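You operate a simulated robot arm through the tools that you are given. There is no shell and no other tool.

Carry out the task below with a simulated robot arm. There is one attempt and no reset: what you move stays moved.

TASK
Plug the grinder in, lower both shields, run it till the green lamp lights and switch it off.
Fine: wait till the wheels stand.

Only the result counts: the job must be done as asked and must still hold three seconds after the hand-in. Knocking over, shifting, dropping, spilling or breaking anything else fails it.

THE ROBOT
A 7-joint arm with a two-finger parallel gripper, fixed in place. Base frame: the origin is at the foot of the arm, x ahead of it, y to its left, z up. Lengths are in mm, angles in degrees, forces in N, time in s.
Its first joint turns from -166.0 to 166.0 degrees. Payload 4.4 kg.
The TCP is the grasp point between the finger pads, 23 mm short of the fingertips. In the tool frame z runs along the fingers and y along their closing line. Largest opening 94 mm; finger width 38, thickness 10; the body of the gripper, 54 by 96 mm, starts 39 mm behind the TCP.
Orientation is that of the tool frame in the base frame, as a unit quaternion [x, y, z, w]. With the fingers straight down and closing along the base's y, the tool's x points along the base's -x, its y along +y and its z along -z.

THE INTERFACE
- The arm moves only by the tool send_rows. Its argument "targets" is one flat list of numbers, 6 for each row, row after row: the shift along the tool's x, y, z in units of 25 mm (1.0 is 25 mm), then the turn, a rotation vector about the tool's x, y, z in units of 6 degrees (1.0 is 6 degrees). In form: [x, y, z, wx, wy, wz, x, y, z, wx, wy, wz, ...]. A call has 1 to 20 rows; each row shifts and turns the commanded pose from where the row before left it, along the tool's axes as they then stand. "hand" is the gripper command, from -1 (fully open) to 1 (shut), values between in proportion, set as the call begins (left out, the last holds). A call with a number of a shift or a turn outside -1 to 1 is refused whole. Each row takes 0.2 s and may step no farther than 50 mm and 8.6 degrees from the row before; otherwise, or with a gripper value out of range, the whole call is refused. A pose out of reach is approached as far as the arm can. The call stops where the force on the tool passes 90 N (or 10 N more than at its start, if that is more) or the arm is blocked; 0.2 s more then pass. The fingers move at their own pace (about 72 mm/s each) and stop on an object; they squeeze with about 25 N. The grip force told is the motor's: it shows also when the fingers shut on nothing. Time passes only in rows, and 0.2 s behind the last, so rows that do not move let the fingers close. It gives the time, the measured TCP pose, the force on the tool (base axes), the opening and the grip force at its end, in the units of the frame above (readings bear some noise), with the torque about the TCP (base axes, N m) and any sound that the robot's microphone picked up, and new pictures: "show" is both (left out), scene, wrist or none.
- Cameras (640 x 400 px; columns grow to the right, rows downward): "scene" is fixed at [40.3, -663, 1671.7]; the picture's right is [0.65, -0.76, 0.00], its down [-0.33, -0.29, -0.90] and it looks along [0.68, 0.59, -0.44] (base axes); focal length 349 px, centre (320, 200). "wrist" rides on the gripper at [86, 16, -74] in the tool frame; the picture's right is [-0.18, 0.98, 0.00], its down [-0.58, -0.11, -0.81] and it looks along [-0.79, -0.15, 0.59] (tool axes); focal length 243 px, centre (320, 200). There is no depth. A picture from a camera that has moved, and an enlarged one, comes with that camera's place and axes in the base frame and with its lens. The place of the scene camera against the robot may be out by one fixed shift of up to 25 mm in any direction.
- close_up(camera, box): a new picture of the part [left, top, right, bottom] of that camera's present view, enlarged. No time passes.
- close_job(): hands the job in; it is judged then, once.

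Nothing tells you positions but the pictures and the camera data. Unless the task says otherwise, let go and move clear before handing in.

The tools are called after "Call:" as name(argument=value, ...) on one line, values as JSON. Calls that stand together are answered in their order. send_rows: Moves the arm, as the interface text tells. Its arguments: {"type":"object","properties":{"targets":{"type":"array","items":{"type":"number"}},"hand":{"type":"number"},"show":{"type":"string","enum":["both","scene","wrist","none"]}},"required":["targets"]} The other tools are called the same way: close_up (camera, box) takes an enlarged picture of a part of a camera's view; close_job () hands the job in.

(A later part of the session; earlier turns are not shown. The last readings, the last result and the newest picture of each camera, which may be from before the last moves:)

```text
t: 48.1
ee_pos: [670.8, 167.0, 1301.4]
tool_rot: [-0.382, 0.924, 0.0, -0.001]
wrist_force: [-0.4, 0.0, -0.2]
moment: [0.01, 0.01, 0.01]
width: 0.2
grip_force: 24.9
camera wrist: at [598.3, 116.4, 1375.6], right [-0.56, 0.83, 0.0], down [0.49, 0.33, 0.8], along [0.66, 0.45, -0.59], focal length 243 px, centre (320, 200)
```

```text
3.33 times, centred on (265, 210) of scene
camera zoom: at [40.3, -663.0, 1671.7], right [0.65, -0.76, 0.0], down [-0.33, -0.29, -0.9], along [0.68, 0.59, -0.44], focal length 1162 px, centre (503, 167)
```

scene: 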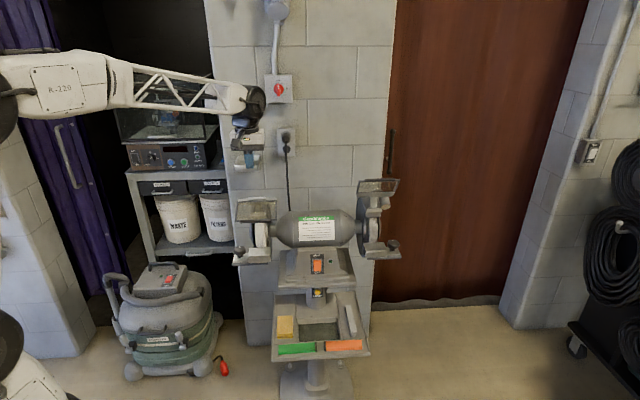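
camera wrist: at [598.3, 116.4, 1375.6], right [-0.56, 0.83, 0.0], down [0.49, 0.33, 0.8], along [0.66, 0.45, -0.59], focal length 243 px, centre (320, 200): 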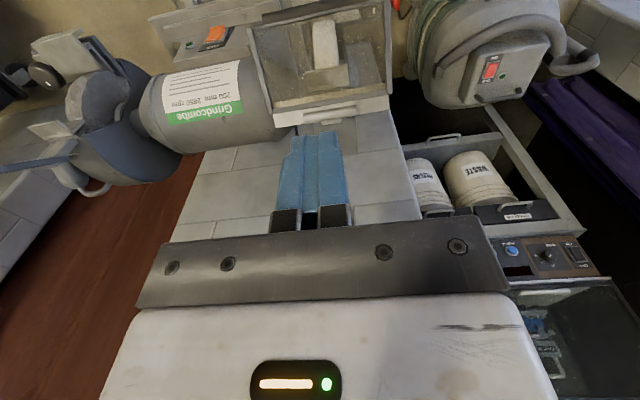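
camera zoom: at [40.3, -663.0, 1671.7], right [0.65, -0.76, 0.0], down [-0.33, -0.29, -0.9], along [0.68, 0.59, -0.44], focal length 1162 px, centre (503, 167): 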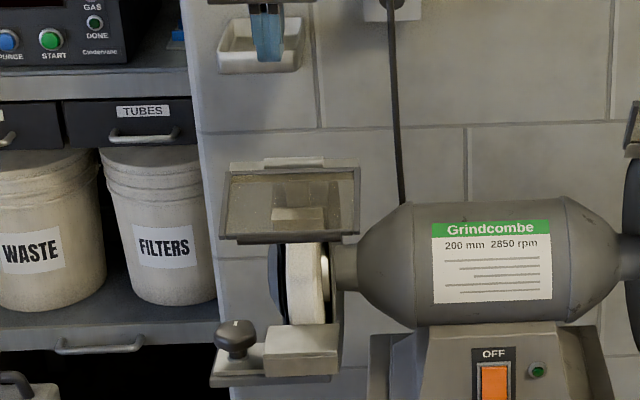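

The left shield stays down. Now over to the right shield, staying above everything.

Call:
send_rows(targets=[-0.192, -0.976, 0, 0, 0, 0, -0.192, -0.976, 0, 0, 0, 0, -0.192, -0.976, 0, 0, 0, 0, -0.192, -0.976, 0, 0, 0, 0, -0.192, -0.976, 0, 0, 0, 0, -0.192, -0.976, 0, 0, 0, 0, -0.192, -0.976, 0, 0, 0, 0, -0.192, -0.976, 0, 0, 0, 0, -0.192, -0.976, 0, 0, 0, 0, -0.192, -0.976, 0, 0, 0, 0, -0.192, -0.976, 0, 0, 0, 0, -0.192, -0.976, 0, 0, 0, 0, -0.192, -0.976, 0, 0, 0, 0, -0.192, -0.976, 0, 0, 0, 0, -0.192, -0.976, 0, 0, 0, 0, -0.192, -0.976, 0, 0, 0, 0, -0.192, -0.976, 0, 0, 0, 0], show="both")

Call:
close_up(camera="scene", box=[340, 110, 420, 230])

Call:
close_up(camera="wrist", box=[170, 0, 410, 150])

```text
t: 51.7
ee_pos: [1021.5, -69.8, 1299.7]
tool_rot: [-0.382, 0.924, 0.001, -0.001]
wrist_force: [-1.0, -0.8, 0.3]
moment: [-0.01, 0.0, -0.01]
width: 0.2
grip_force: 25.7
camera wrist: at [947.8, -119.7, 1375.0], right [-0.56, 0.83, 0.0], down [0.49, 0.33, 0.81], along [0.66, 0.45, -0.59], focal length 243 px, centre (320, 200)
```

scene: 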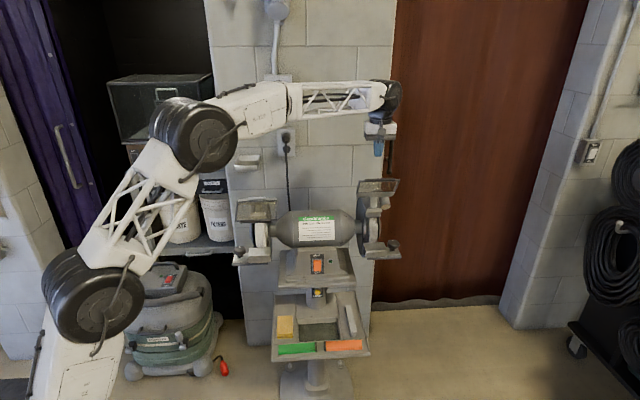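
wrist: 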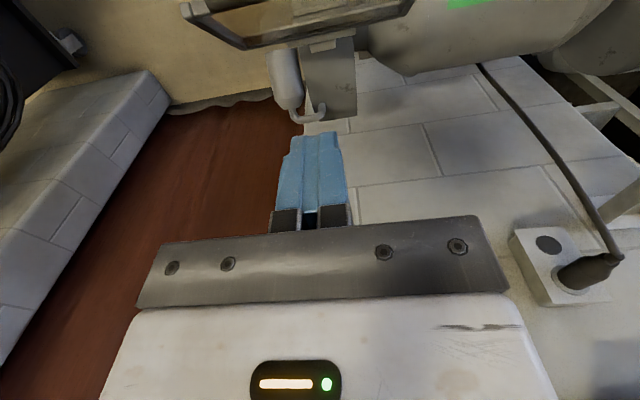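

```text
3.33 times, centred on (380, 170) of scene
camera zoom: at [40.3, -663.0, 1671.7], right [0.65, -0.76, 0.0], down [-0.33, -0.29, -0.9], along [0.68, 0.59, -0.44], focal length 1162 px, centre (120, 300)
```

zoom: 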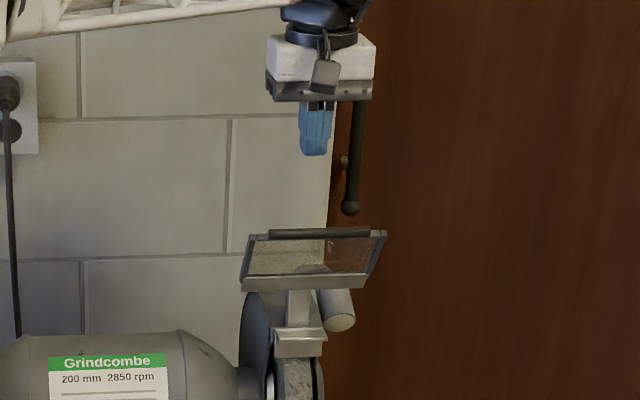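

```text
2.67 times, centred on (290, 75) of wrist
camera zoom: at [947.8, -119.7, 1375.0], right [-0.56, 0.83, 0.0], down [0.49, 0.33, 0.81], along [0.66, 0.45, -0.59], focal length 647 px, centre (400, 533)
```

zoom: 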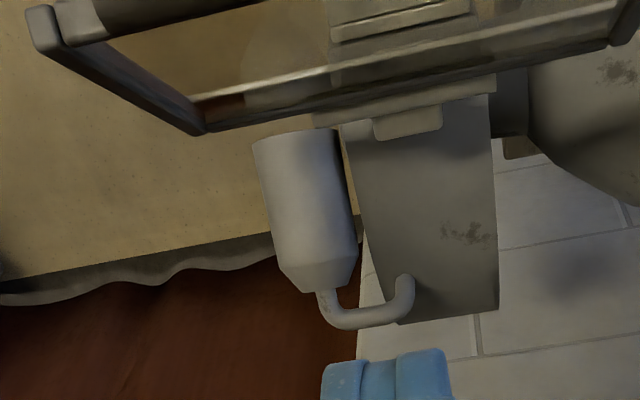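

The right shield is placed just like the left one relative to the tool. I must avoid only the small work lamp below and to its right. I'll descend behind the plate the same way.

Call:
send_rows(targets=[0, 0, 0.85, 0, 0, 0, 0, 0, 0.85, 0, 0, 0, 0, 0, 0.85, 0, 0, 0, 0, 0, 0.82, 0, 0, 0], show="both")

Call:
close_up(camera="scene", box=[340, 110, 420, 230])

```text
t: 52.7
ee_pos: [1019.4, -71.2, 1216.0]
tool_rot: [-0.382, 0.924, 0.001, -0.001]
wrist_force: [-0.4, -0.2, 0.3]
moment: [0.01, 0.01, 0.0]
width: 0.0
grip_force: 24.7
camera wrist: at [947.5, -120.4, 1291.5], right [-0.56, 0.83, 0.0], down [0.49, 0.33, 0.8], along [0.66, 0.45, -0.59], focal length 243 px, centre (320, 200)
```

scene: 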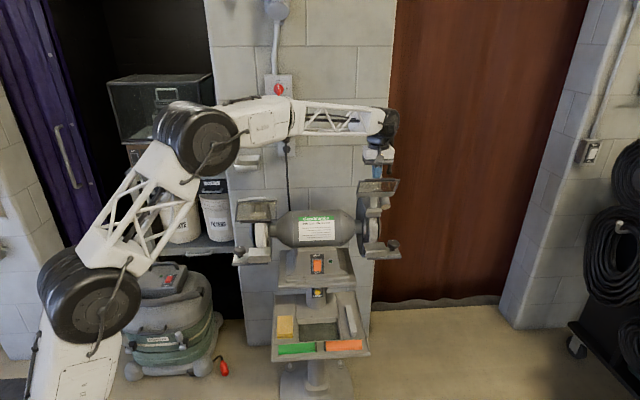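
wrist: 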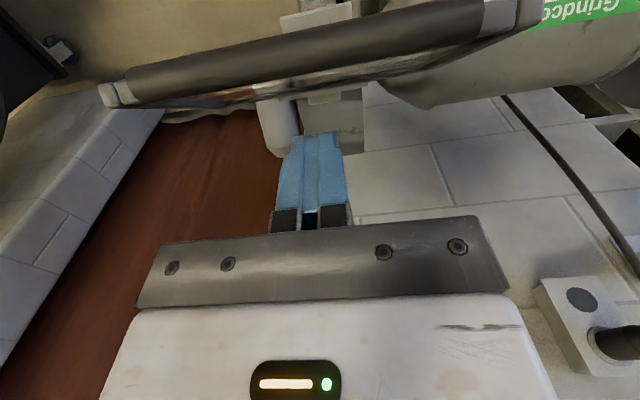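

```text
3.33 times, centred on (380, 170) of scene
camera zoom: at [40.3, -663.0, 1671.7], right [0.65, -0.76, 0.0], down [-0.33, -0.29, -0.9], along [0.68, 0.59, -0.44], focal length 1162 px, centre (120, 300)
```

zoom: 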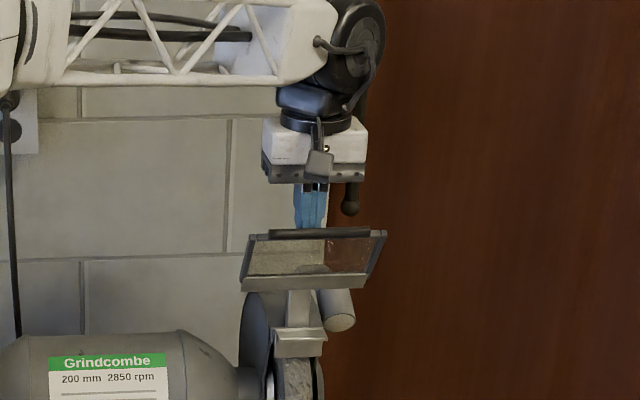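

Fingers are behind the right plate and clear. I'll pull it forward and down along the same arc.

Call:
send_rows(targets=[0.39, 0, -0.028, 0, 0, 0, 0.39, 0, -0.028, 0, 0, 0, 0.376, 0, 0.26, 0, 0, 0, 0.324, 0, 0.316, 0, 0, 0, 0.264, 0, 0.368, 0, 0, 0], show="both")

Call:
close_up(camera="scene", box=[340, 110, 420, 230])

```text
t: 53.9
ee_pos: [990.9, -101.7, 1191.9]
tool_rot: [-0.382, 0.924, 0.001, -0.002]
wrist_force: [0.0, 0.0, 0.3]
moment: [-0.05, 0.0, 0.01]
width: 0.0
grip_force: 24.5
camera wrist: at [917.0, -151.0, 1266.9], right [-0.56, 0.83, 0.0], down [0.49, 0.33, 0.8], along [0.66, 0.45, -0.59], focal length 243 px, centre (320, 200)
```

scene: 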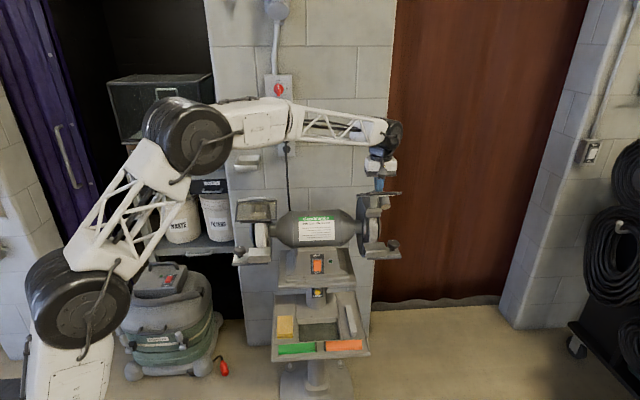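
wrist: 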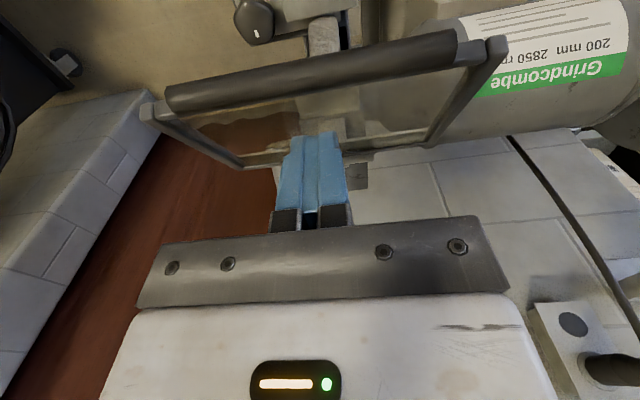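

```text
3.33 times, centred on (380, 170) of scene
camera zoom: at [40.3, -663.0, 1671.7], right [0.65, -0.76, 0.0], down [-0.33, -0.29, -0.9], along [0.68, 0.59, -0.44], focal length 1162 px, centre (120, 300)
```

zoom: 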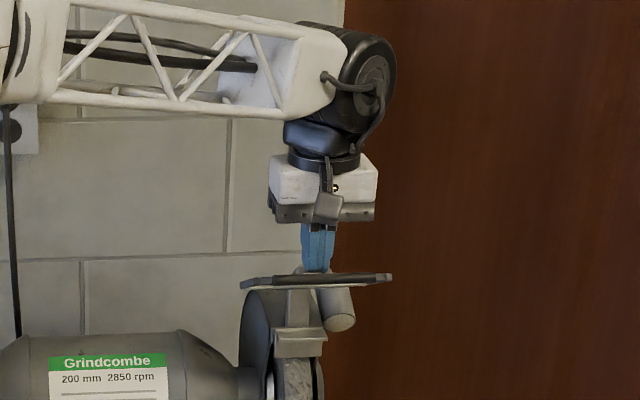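

Same behaviour. I'll continue to horizontal, shift over the rod, and press down to just above where the left one met its stop.

Call:
send_rows(targets=[0.196, 0, 0.412, 0, 0, 0, 0.12, 0, 0.436, 0, 0, 0, 0, 0, -0.6, 0, 0, 0, 0, 0, -0.4, 0, 0, 0, 0.6, 0, 0, 0, 0, 0, 0.6, 0, 0, 0, 0, 0, 0, 0, 0.5, 0, 0, 0, 0, 0, 0.5, 0, 0, 0, 0, 0, 0.4, 0, 0, 0, 0, 0, 0.4, 0, 0, 0, 0, 0, 0.3, 0, 0, 0], show="both")

Call:
close_up(camera="scene", box=[340, 150, 420, 270])

```text
t: 56.3
ee_pos: [964.7, -126.6, 1143.6]
tool_rot: [-0.381, 0.924, 0.0, -0.002]
wrist_force: [-0.4, -0.6, 0.2]
moment: [-0.02, 0.04, 0.02]
width: 0.3
grip_force: 24.9
camera wrist: at [891.0, -176.6, 1218.4], right [-0.56, 0.83, 0.0], down [0.49, 0.33, 0.8], along [0.66, 0.45, -0.59], focal length 243 px, centre (320, 200)
```

scene: 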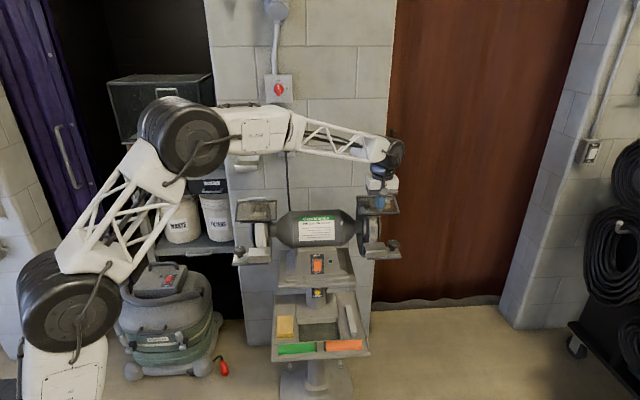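
wrist: 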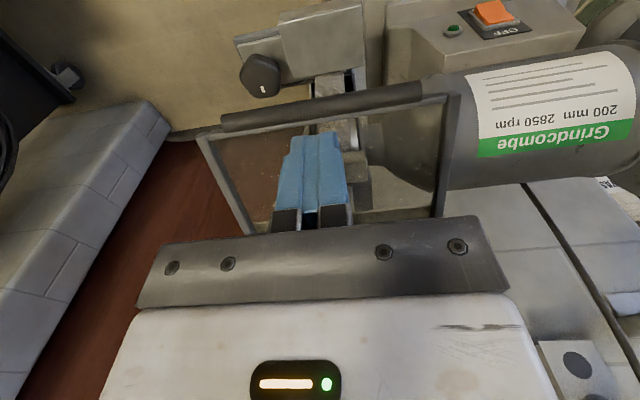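

```text
3.33 times, centred on (380, 210) of scene
camera zoom: at [40.3, -663.0, 1671.7], right [0.65, -0.76, 0.0], down [-0.33, -0.29, -0.9], along [0.68, 0.59, -0.44], focal length 1162 px, centre (120, 167)
```

zoom: 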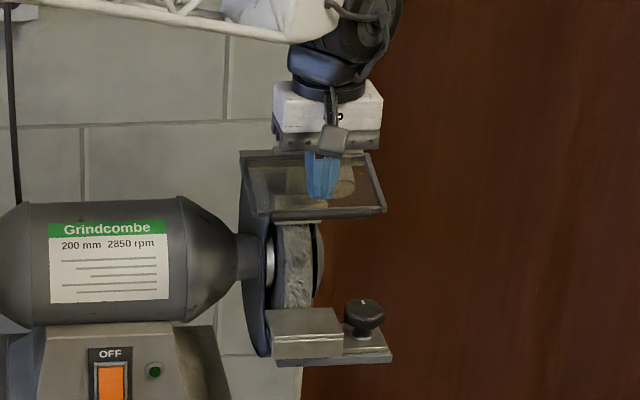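

Now about 25° below horizontal with no load. I'll press down in 2–3 mm steps until the stop is felt.

Call:
send_rows(targets=[0, 0, 0.12, 0, 0, 0, 0, 0, 0.12, 0, 0, 0], show="none")

```text
t: 56.9
ee_pos: [963.1, -127.6, 1136.7]
tool_rot: [-0.382, 0.924, 0.0, -0.001]
wrist_force: [1.2, 0.4, 0.2]
moment: [-0.03, 0.02, 0.0]
width: 0.0
grip_force: 24.4
```

Call:
send_rows(targets=[0, 0, 0.06, 0, 0, 0, 0, 0, 0, 0, 0, 0], show="none")

```text
t: 57.5
ee_pos: [962.8, -126.0, 1136.1]
tool_rot: [-0.382, 0.924, 0.0, -0.002]
wrist_force: [1.2, -0.8, 1.1]
moment: [0.0, 0.0, -0.04]
width: 0.2
grip_force: 24.7
```

Call:
send_rows(targets=[0, 0, 0.06, 0, 0, 0, 0, 0, 0, 0, 0, 0], show="none")

```text
t: 58.1
ee_pos: [963.3, -127.5, 1134.5]
tool_rot: [-0.382, 0.924, 0.0, -0.002]
wrist_force: [-0.2, -0.2, 0.2]
moment: [-0.01, -0.02, 0.01]
width: 0.1
grip_force: 25.0
```

Call:
send_rows(targets=[0, 0, 0.06, 0, 0, 0, 0, 0, 0, 0, 0, 0], show="none")

Call:
close_up(camera="scene", box=[340, 150, 420, 270])

```text
t: 58.7
ee_pos: [964.1, -127.3, 1133.7]
tool_rot: [-0.382, 0.924, 0.001, -0.001]
wrist_force: [-0.7, -0.7, 11.2]
moment: [0.17, -0.15, 0.01]
width: 0.0
grip_force: 24.8
```

```text
3.33 times, centred on (380, 210) of scene
camera zoom: at [40.3, -663.0, 1671.7], right [0.65, -0.76, 0.0], down [-0.33, -0.29, -0.9], along [0.68, 0.59, -0.44], focal length 1162 px, centre (120, 167)
```

zoom: 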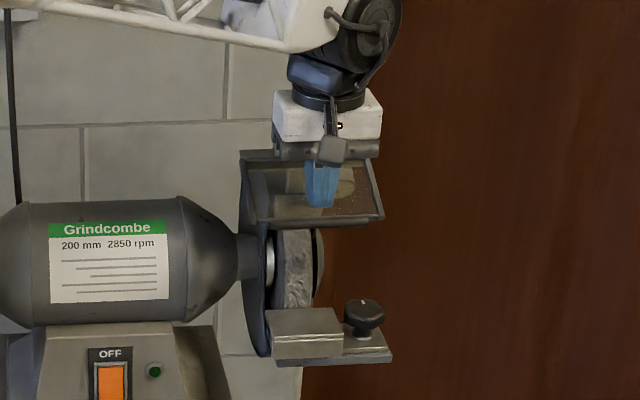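

The stop is being felt (11 N) at the same height as on the left. One more small press to seat it.

Call:
send_rows(targets=[0, 0, 0.05, 0, 0, 0, 0, 0, 0, 0, 0, 0], show="none")

```text
t: 59.3
ee_pos: [962.4, -127.5, 1133.1]
tool_rot: [-0.381, 0.924, -0.001, -0.001]
wrist_force: [-8.8, 2.2, 28.3]
moment: [0.4, -0.17, 0.2]
width: 0.1
grip_force: 24.8
```

The right shield is down on its stop (28 N felt). I'll lift off and check both shields, then go and look at the switch.

Call:
send_rows(targets=[0, 0, -0.4, 0, 0, 0, 0, 0, -0.9, 0, 0, 0, 0, 0, -0.9, 0, 0, 0, 0, 0, -0.9, 0, 0, 0, 0, 0, -0.9, 0, 0, 0, 0, 0, -0.9, 0, 0, 0, 0, 0, -0.9, 0, 0, 0, 0.36, 1, 0, 0, 0, 0, 0.36, 1, 0, 0, 0, 0, 0.36, 1, 0, 0, 0, 0, 0.36, 1, 0, 0, 0, 0, 0.36, 1, 0, 0, 0, 0, 0.36, 1, 0, 0, 0, 0, 0.36, 1, 0, 0, 0, 0, 0.36, 1, 0, 0, 0, 0], show="both")

Call:
close_up(camera="scene", box=[220, 170, 420, 295])

```text
t: 62.5
ee_pos: [771.2, -36.5, 1279.3]
tool_rot: [-0.382, 0.924, 0.001, -0.002]
wrist_force: [0.0, -0.1, -0.8]
moment: [-0.01, 0.02, 0.02]
width: 0.0
grip_force: 25.4
camera wrist: at [698.7, -86.7, 1353.7], right [-0.56, 0.83, 0.0], down [0.49, 0.33, 0.8], along [0.66, 0.45, -0.59], focal length 243 px, centre (320, 200)
```

scene: 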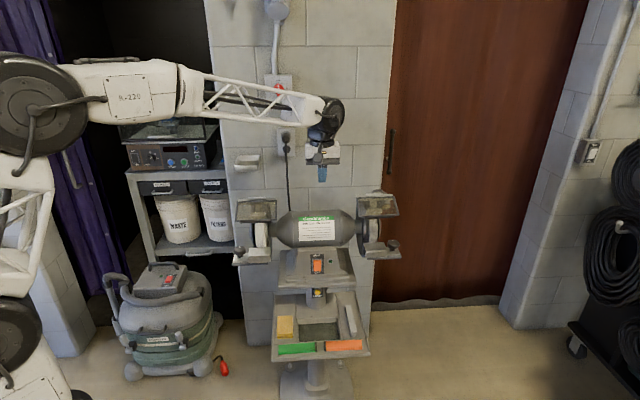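
wrist: 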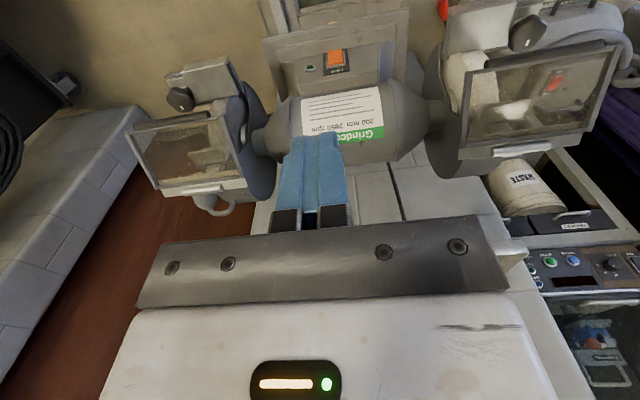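

```text
3.20 times, centred on (320, 232) of scene
camera zoom: at [40.3, -663.0, 1671.7], right [0.65, -0.76, 0.0], down [-0.33, -0.29, -0.9], along [0.68, 0.59, -0.44], focal length 1116 px, centre (320, 96)
```

zoom: 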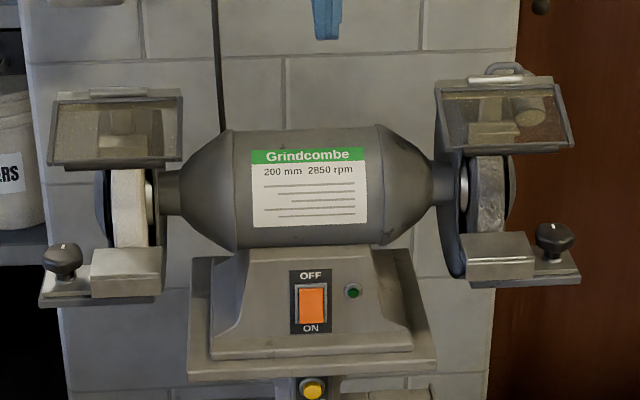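

Both shields are down symmetrically. Now I zoom on the rocker from the wrist camera to fix its position and slope.

Call:
close_up(camera="wrist", box=[260, 0, 420, 100])

Call:
close_up(camera="scene", box=[280, 235, 360, 305])

```text
4.00 times, centred on (340, 50) of wrist
camera zoom: at [698.7, -86.7, 1353.7], right [-0.56, 0.83, 0.0], down [0.49, 0.33, 0.8], along [0.66, 0.45, -0.59], focal length 970 px, centre (240, 800)
```

zoom: 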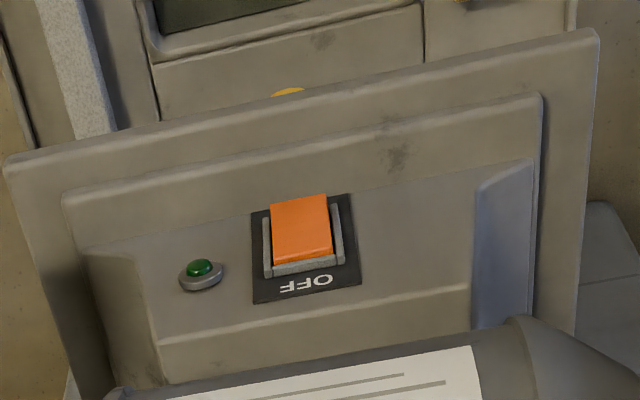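

```text
5.71 times, centred on (320, 270) of scene
camera zoom: at [40.3, -663.0, 1671.7], right [0.65, -0.76, 0.0], down [-0.33, -0.29, -0.9], along [0.68, 0.59, -0.44], focal length 1992 px, centre (320, -200)
```

zoom: 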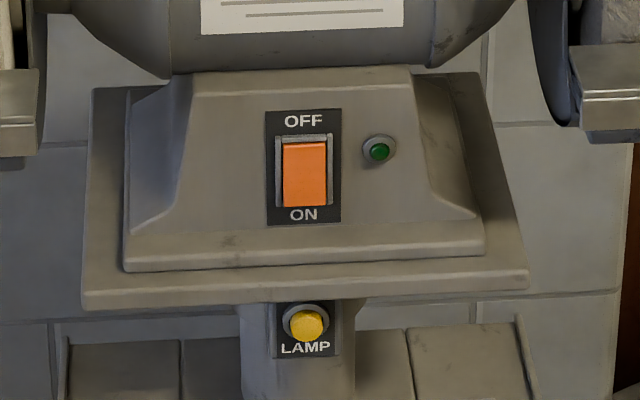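

The panel is close to vertical at u≈663, v≈566. The rocker's ON end stands out at about u 650, z 820, and the OFF end sits at about u 660, z 866. I'll descend in front of the panel between the shields.

Call:
send_rows(targets=[0, 0.02, 0.9, 0, 0, 0, 0, 0.02, 0.9, 0, 0, 0, 0, 0.02, 0.9, 0, 0, 0, 0, 0.02, 0.9, 0, 0, 0, 0, 0.02, 0.9, 0, 0, 0, 0, 0.02, 0.9, 0, 0, 0, 0, 0.02, 0.9, 0, 0, 0, 0, 0.02, 0.9, 0, 0, 0, 0, 0.02, 0.9, 0, 0, 0, 0, 0.02, 0.9, 0, 0, 0, 0, 0.02, 0.9, 0, 0, 0], show="both")

```text
t: 64.9
ee_pos: [766.2, -31.8, 1031.0]
tool_rot: [-0.382, 0.924, 0.001, -0.001]
wrist_force: [-0.3, 1.0, -0.5]
moment: [-0.01, 0.01, 0.02]
width: 0.1
grip_force: 25.0
camera wrist: at [693.6, -82.0, 1106.0], right [-0.56, 0.83, 0.0], down [0.49, 0.33, 0.8], along [0.66, 0.45, -0.59], focal length 243 px, centre (320, 200)
```

scene: 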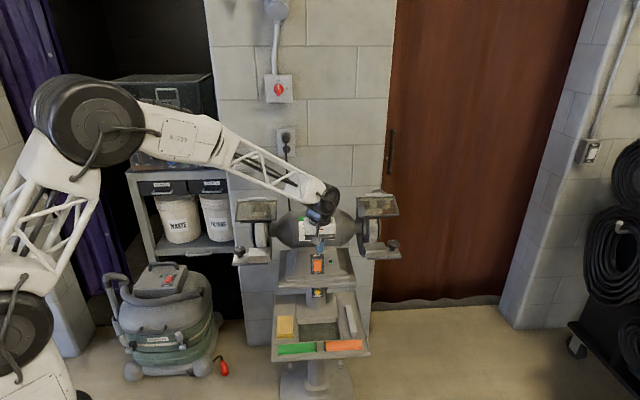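
wrist: 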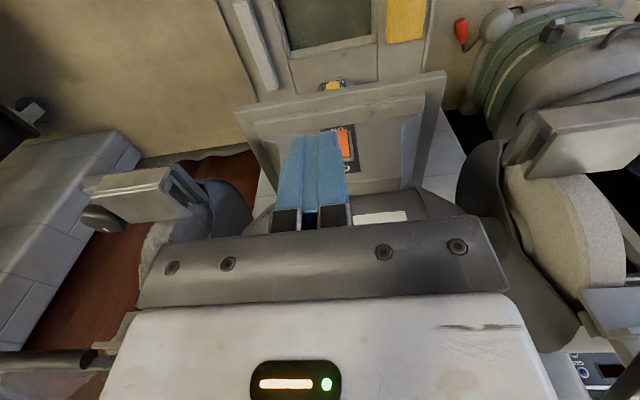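

Call:
close_up(camera="wrist", box=[240, 60, 440, 200])

```text
2.86 times, centred on (340, 130) of wrist
camera zoom: at [693.6, -82.0, 1106.0], right [-0.56, 0.83, 0.0], down [0.49, 0.33, 0.8], along [0.66, 0.45, -0.59], focal length 693 px, centre (263, 400)
```

zoom: 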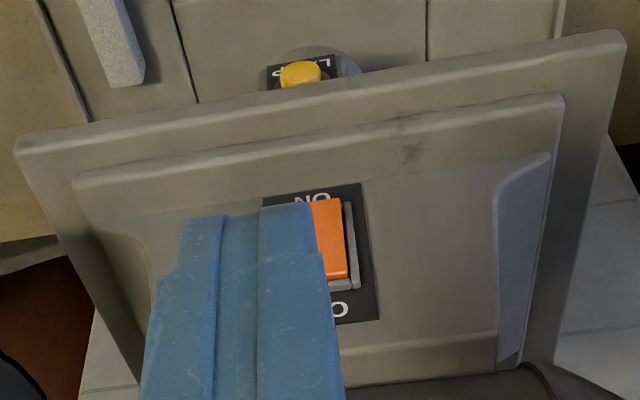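

I'll go down another 130 mm and tilt the tool 42° so the wrist camera looks at the panel nearly level.

Call:
send_rows(targets=[0, 0, 0.873, 0, 0, 0, 0, 0, 0.873, 0, 0, 0, 0, 0, 0.873, 0, 0, 0, 0, 0, 0.873, 0, 0, 0, 0, 0, 0.873, 0, 0, 0, 0, 0, 0.873, 0, 0, 0, 0, 0, 0, 0, -1, 0, 0, 0, 0, 0, -1, 0, 0, 0, 0, 0, -1, 0, 0, 0, 0, 0, -1, 0, 0, 0, 0, 0, -1, 0, 0, 0, 0, 0, -1, 0, 0, 0, 0, 0, -1, 0], show="both")

Call:
close_up(camera="wrist", box=[220, 60, 420, 200])

```text
t: 67.7
ee_pos: [766.9, -32.4, 899.6]
tool_rot: [-0.357, 0.863, 0.138, 0.33]
wrist_force: [0.2, 0.7, 0.3]
moment: [0.03, 0.0, -0.03]
width: 0.1
grip_force: 25.5
camera wrist: at [673.7, -102.0, 897.3], right [-0.6, 0.79, 0.13], down [0.0, -0.15, 0.99], along [0.8, 0.59, 0.09], focal length 243 px, centre (320, 200)
```

scene: 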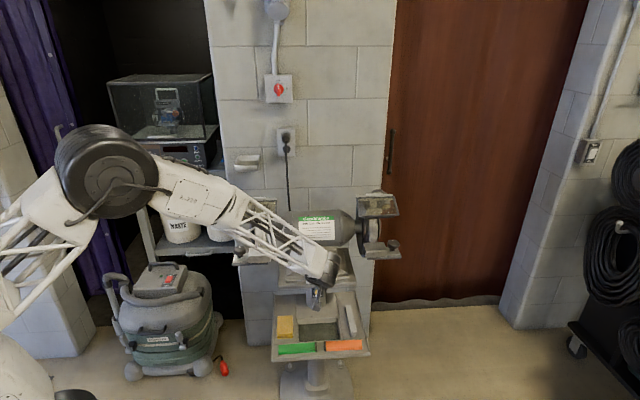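
wrist: 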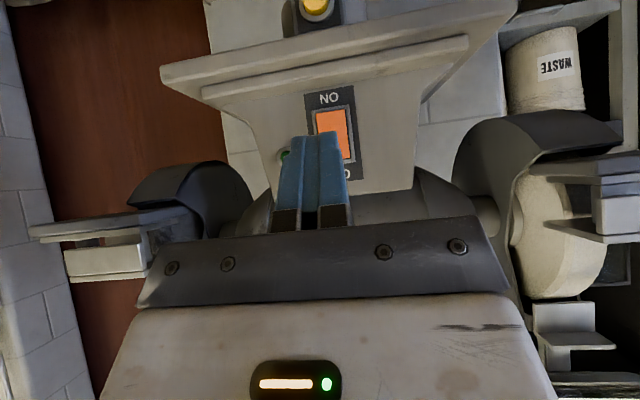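

```text
2.86 times, centred on (320, 130) of wrist
camera zoom: at [673.7, -102.0, 897.3], right [-0.6, 0.79, 0.13], down [0.0, -0.15, 0.99], along [0.8, 0.59, 0.09], focal length 693 px, centre (320, 400)
```

zoom: 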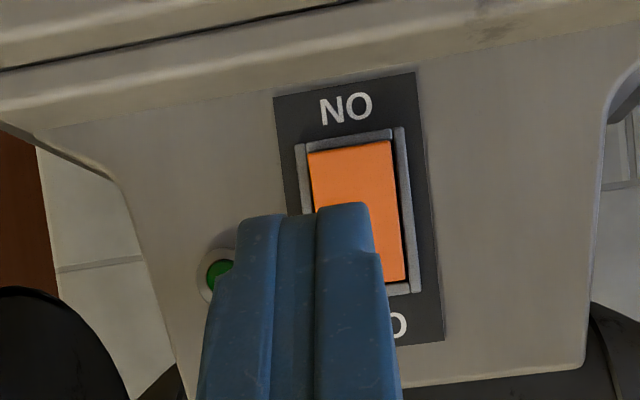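

Clear view now: the plate is vertical at u≈656, z 811–904, with the rocker's ON end at u≈644, z≈836 and OFF end at z≈882, centred at v≈564. I'll move the closed fingertips in front of the ON end.

Call:
send_rows(targets=[-0.232, 0.01, 0.949, 0, 0, 0, -0.232, 0.01, 0.949, 0, 0, 0, -0.232, 0.01, 0.949, 0, 0, 0, -0.232, 0.01, 0.949, 0, 0, 0, 0, 0, 0, 0, 0, 0], show="both")

Call:
close_up(camera="wrist", box=[220, 60, 420, 200])

```text
t: 68.9
ee_pos: [821.6, 25.0, 843.0]
tool_rot: [-0.356, 0.863, 0.138, 0.33]
wrist_force: [-0.1, 0.2, 0.2]
moment: [0.02, -0.02, 0.0]
width: 0.1
grip_force: 25.6
camera wrist: at [728.4, -44.1, 841.4], right [-0.6, 0.79, 0.13], down [0.0, -0.15, 0.99], along [0.8, 0.59, 0.09], focal length 243 px, centre (320, 200)
```

scene: 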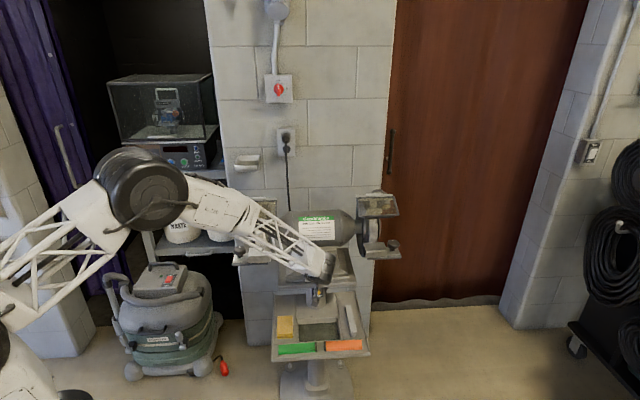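
wrist: 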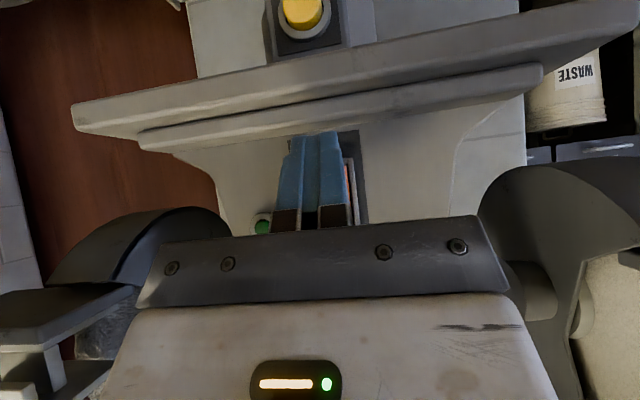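

```text
2.86 times, centred on (320, 130) of wrist
camera zoom: at [728.4, -44.1, 841.4], right [-0.6, 0.79, 0.13], down [0.0, -0.15, 0.99], along [0.8, 0.59, 0.09], focal length 693 px, centre (320, 400)
```

zoom: 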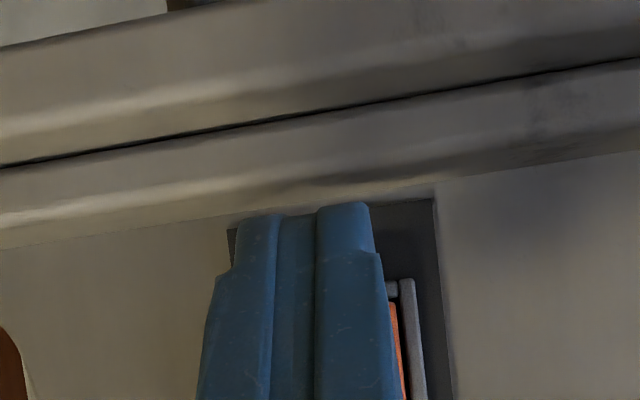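

The fingertips are aligned with the rocker's lower half. I'll rise 3 mm for clearance above the base step and close in.

Call:
send_rows(targets=[-0.433, -0.028, 0.2, 0, 0, 0, 0, 0, 0, 0, 0, 0], show="none")

Call:
send_rows(targets=[-0.119, 0, 0.107, 0, 0, 0, 0, 0, 0, 0, 0, 0], show="none")

```text
t: 69.5
ee_pos: [830.8, 31.6, 846.0]
tool_rot: [-0.356, 0.864, 0.137, 0.329]
wrist_force: [0.1, -0.2, 0.1]
moment: [0.0, 0.04, 0.01]
width: 0.0
grip_force: 25.2
```

```text
t: 70.1
ee_pos: [834.4, 34.9, 849.2]
tool_rot: [-0.357, 0.863, 0.138, 0.33]
wrist_force: [0.0, -0.3, -0.5]
moment: [-0.04, 0.02, 0.01]
width: 0.0
grip_force: 25.2
heard: click
```

A click was heard. I'll look whether the rocker flipped and whether anything is turning.

Call:
send_rows(targets=[0, 0, 0, 0, 0, 0], show="both")

Call:
close_up(camera="wrist", box=[220, 100, 420, 240])

Call:
close_up(camera="scene", box=[220, 170, 420, 295])

```text
t: 70.5
ee_pos: [833.0, 34.4, 848.8]
tool_rot: [-0.357, 0.863, 0.138, 0.329]
wrist_force: [-0.2, -0.9, -0.4]
moment: [0.01, -0.01, -0.04]
width: 0.1
grip_force: 24.7
camera wrist: at [740.9, -34.3, 846.1], right [-0.6, 0.79, 0.13], down [0.0, -0.15, 0.99], along [0.8, 0.59, 0.09], focal length 243 px, centre (320, 200)
```

scene: 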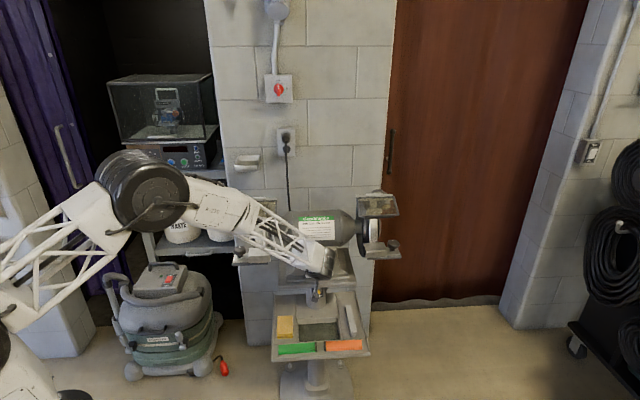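
wrist: 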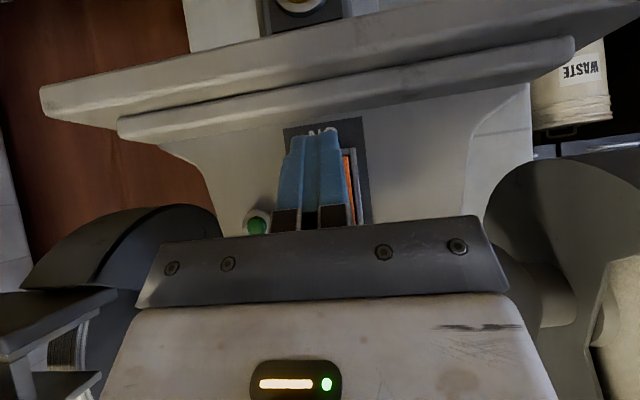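

```text
2.86 times, centred on (320, 170) of wrist
camera zoom: at [740.9, -34.3, 846.1], right [-0.6, 0.79, 0.13], down [0.0, -0.15, 0.99], along [0.8, 0.59, 0.09], focal length 693 px, centre (320, 286)
```

zoom: 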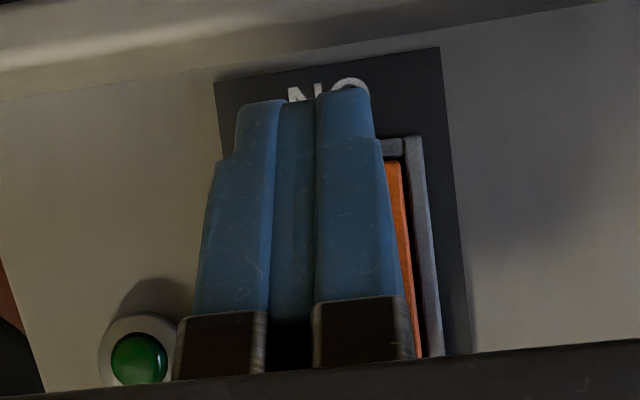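

```text
3.20 times, centred on (320, 232) of scene
camera zoom: at [40.3, -663.0, 1671.7], right [0.65, -0.76, 0.0], down [-0.33, -0.29, -0.9], along [0.68, 0.59, -0.44], focal length 1116 px, centre (320, 96)
```

zoom: 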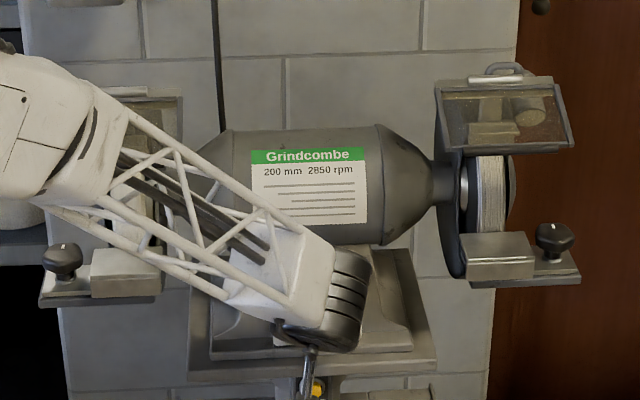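

The right wheel now shows streaked motion, so the grinder is running, and the wall isolator evidently was not needed. I'll move back slightly and up in front of the OFF end while watching the green lamp.

Call:
send_rows(targets=[0.416, 0, -0.375, 0, 0, 0, -0.415, 0, -0.46, 0, 0, 0, -0.415, 0, -0.46, 0, 0, 0], show="both")

Call:
close_up(camera="wrist", box=[220, 100, 420, 240])

Call:
close_up(camera="scene", box=[350, 190, 410, 270])

```text
t: 71.3
ee_pos: [824.6, 25.2, 878.4]
tool_rot: [-0.356, 0.864, 0.137, 0.33]
wrist_force: [0.1, -0.3, -0.4]
moment: [-0.02, -0.04, -0.01]
width: 0.0
grip_force: 25.4
camera wrist: at [732.5, -43.9, 876.9], right [-0.6, 0.79, 0.13], down [0.01, -0.15, 0.99], along [0.8, 0.59, 0.09], focal length 243 px, centre (320, 200)
```

scene: 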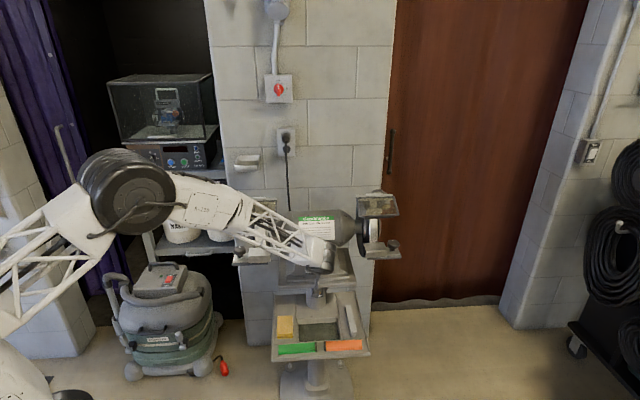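
wrist: 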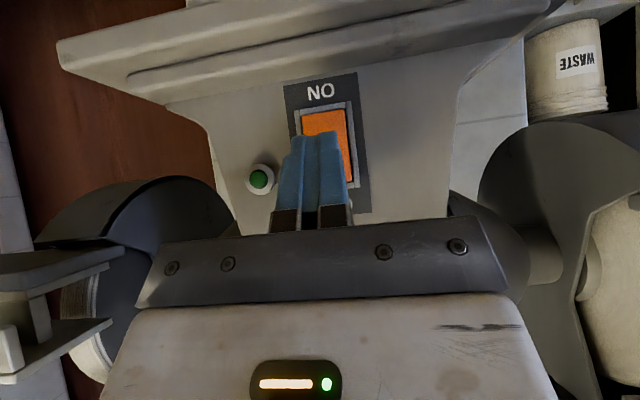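

```text
2.86 times, centred on (320, 170) of wrist
camera zoom: at [732.5, -43.9, 876.9], right [-0.6, 0.79, 0.13], down [0.01, -0.15, 0.99], along [0.8, 0.59, 0.09], focal length 693 px, centre (320, 286)
```

zoom: 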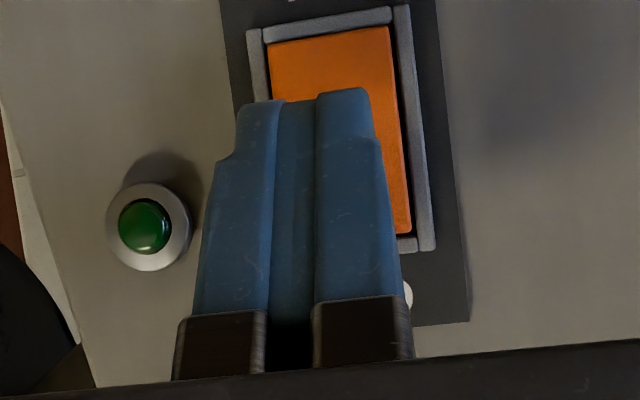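

```text
5.00 times, centred on (380, 230) of scene
camera zoom: at [40.3, -663.0, 1671.7], right [0.65, -0.76, 0.0], down [-0.33, -0.29, -0.9], along [0.68, 0.59, -0.44], focal length 1743 px, centre (20, 50)
```

zoom: 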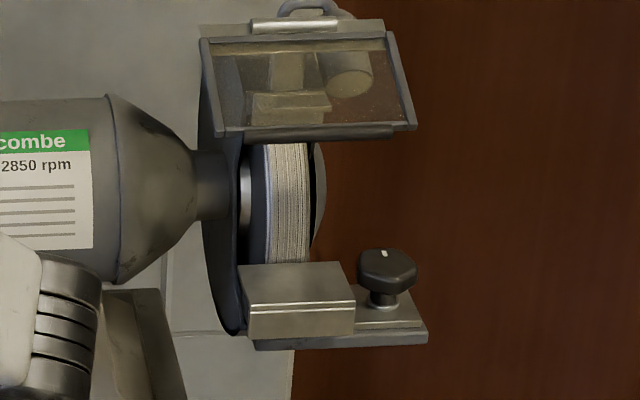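

The lamp is still dark and the wheel is turning. I'll wait in place and watch the lamp.

Call:
send_rows(targets=[0, 0, 0, 0, 0, 0, 0, 0, 0, 0, 0, 0, 0, 0, 0, 0, 0, 0, 0, 0, 0, 0, 0, 0], show="wrist")

Call:
close_up(camera="wrist", box=[220, 140, 300, 200])

```text
t: 72.3
ee_pos: [826.0, 24.7, 878.9]
tool_rot: [-0.356, 0.863, 0.138, 0.33]
wrist_force: [0.4, 0.1, -0.1]
moment: [0.0, -0.02, -0.02]
width: 0.0
grip_force: 25.0
camera wrist: at [732.6, -44.0, 877.0], right [-0.6, 0.79, 0.13], down [0.0, -0.15, 0.99], along [0.8, 0.59, 0.09], focal length 243 px, centre (320, 200)
```

wrist: 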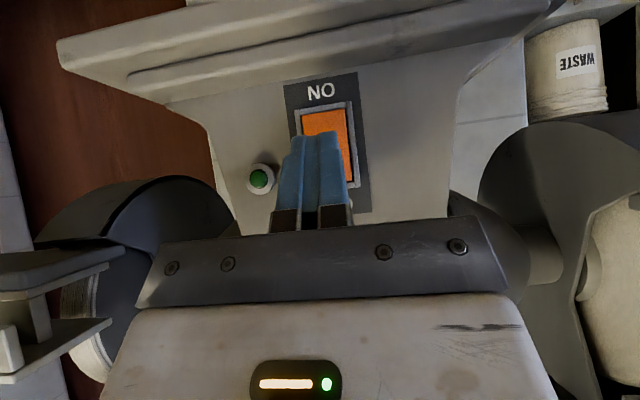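

```text
6.67 times, centred on (260, 170) of wrist
camera zoom: at [732.6, -44.0, 877.0], right [-0.6, 0.79, 0.13], down [0.0, -0.15, 0.99], along [0.8, 0.59, 0.09], focal length 1618 px, centre (720, 400)
```

zoom: 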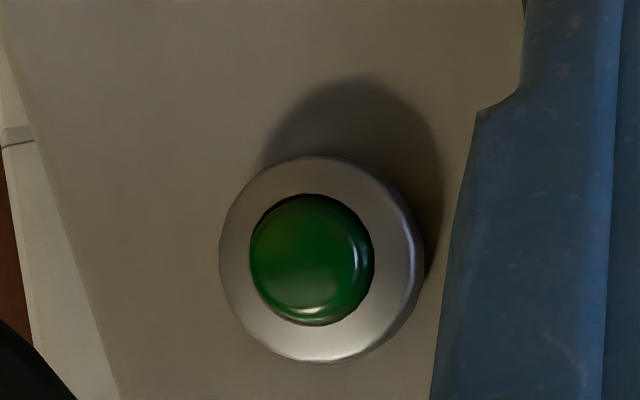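

Still unlit. I keep waiting.

Call:
send_rows(targets=[0, 0, 0, 0, 0, 0, 0, 0, 0, 0, 0, 0, 0, 0, 0, 0, 0, 0, 0, 0, 0, 0, 0, 0, 0, 0, 0, 0, 0, 0], show="none")

Call:
close_up(camera="wrist", box=[220, 100, 420, 240])

```text
t: 73.5
ee_pos: [825.5, 25.3, 879.6]
tool_rot: [-0.356, 0.863, 0.138, 0.33]
wrist_force: [0.2, 0.8, 0.3]
moment: [0.02, 0.04, 0.04]
width: 0.1
grip_force: 24.6
```

```text
2.86 times, centred on (320, 170) of wrist
camera zoom: at [732.7, -44.0, 877.0], right [-0.6, 0.79, 0.13], down [0.0, -0.15, 0.99], along [0.8, 0.59, 0.09], focal length 693 px, centre (320, 286)
```

zoom: 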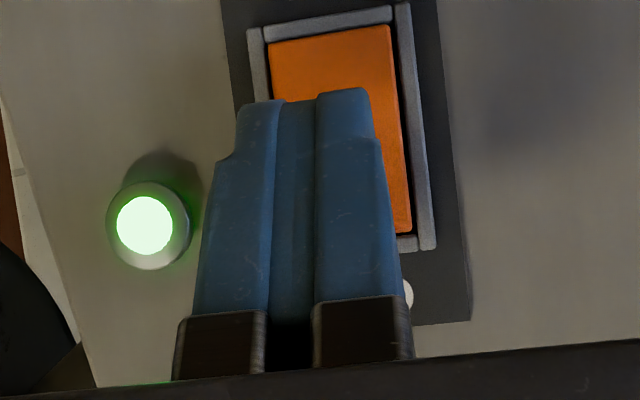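

The green lamp is lit. Now I press the OFF end.

Call:
send_rows(targets=[-0.327, 0, 0.294, 0, 0, 0, -0.119, 0, 0.107, 0, 0, 0], show="wrist")

```text
t: 74.1
ee_pos: [834.6, 36.0, 879.2]
tool_rot: [-0.356, 0.864, 0.137, 0.329]
wrist_force: [-2.9, -4.1, 0.7]
moment: [0.04, -0.01, 0.02]
width: 0.1
grip_force: 25.1
heard: click
camera wrist: at [743.2, -34.1, 877.9], right [-0.6, 0.79, 0.12], down [0.0, -0.15, 0.99], along [0.8, 0.59, 0.09], focal length 243 px, centre (320, 200)
```

wrist: 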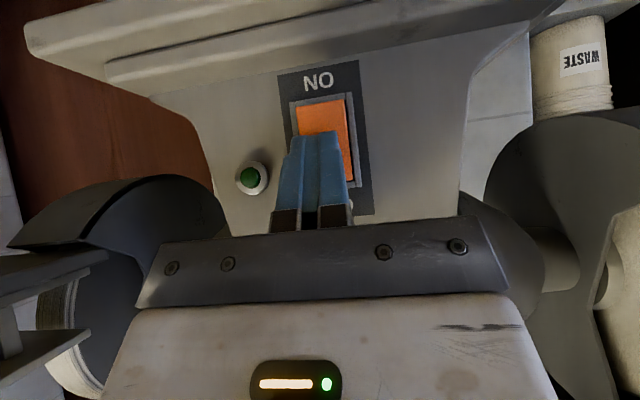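

A click was heard and the lamp is out. I'll back off and watch the wheels run down.

Call:
send_rows(targets=[0.4, 0, -0.36, 0, 0, 0, 0.793, 0, -0.713, 0, 0, 0, 0.793, 0, -0.713, 0, 0, 0, 0.793, 0, -0.713, 0, 0, 0], show="both")

Call:
close_up(camera="wrist", box=[220, 60, 420, 200])

Call:
close_up(camera="scene", box=[350, 190, 410, 270])

```text
t: 75.1
ee_pos: [769.9, -30.7, 877.4]
tool_rot: [-0.357, 0.863, 0.138, 0.331]
wrist_force: [0.8, -0.3, 0.1]
moment: [0.02, -0.02, 0.02]
width: 0.0
grip_force: 25.1
camera wrist: at [677.0, -100.3, 876.0], right [-0.6, 0.79, 0.12], down [0.0, -0.15, 0.99], along [0.8, 0.59, 0.09], focal length 243 px, centre (320, 200)
```

scene: 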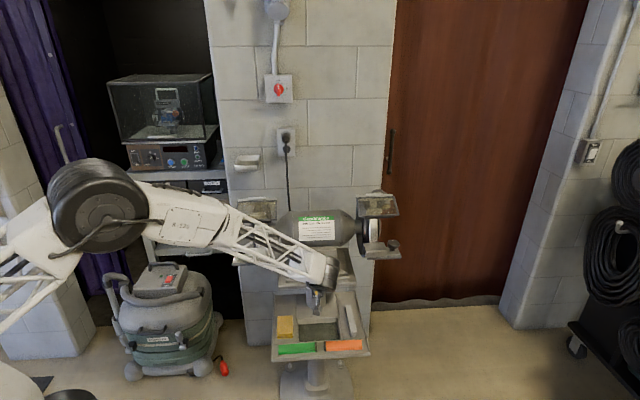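
wrist: 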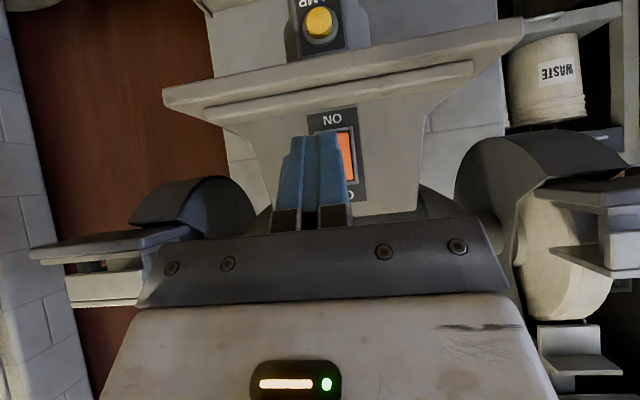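

```text
2.86 times, centred on (320, 130) of wrist
camera zoom: at [677.0, -100.3, 876.0], right [-0.6, 0.79, 0.12], down [0.0, -0.15, 0.99], along [0.8, 0.59, 0.09], focal length 693 px, centre (320, 400)
```

zoom: 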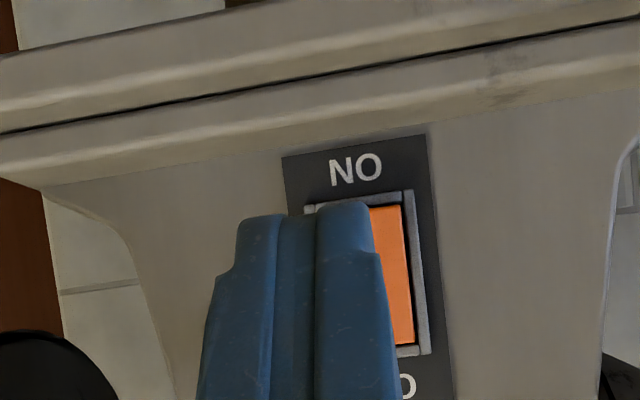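

```text
5.00 times, centred on (380, 230) of scene
camera zoom: at [40.3, -663.0, 1671.7], right [0.65, -0.76, 0.0], down [-0.33, -0.29, -0.9], along [0.68, 0.59, -0.44], focal length 1743 px, centre (20, 50)
```

zoom: 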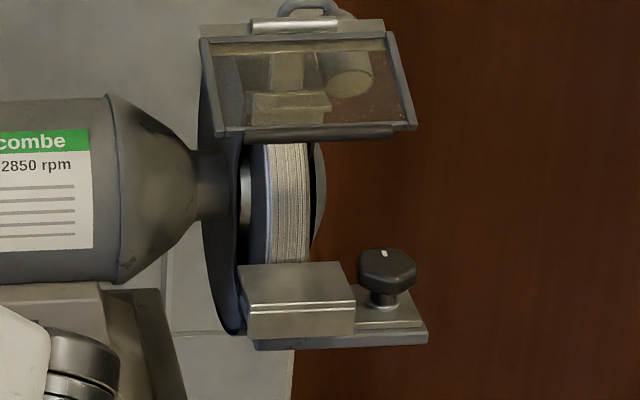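

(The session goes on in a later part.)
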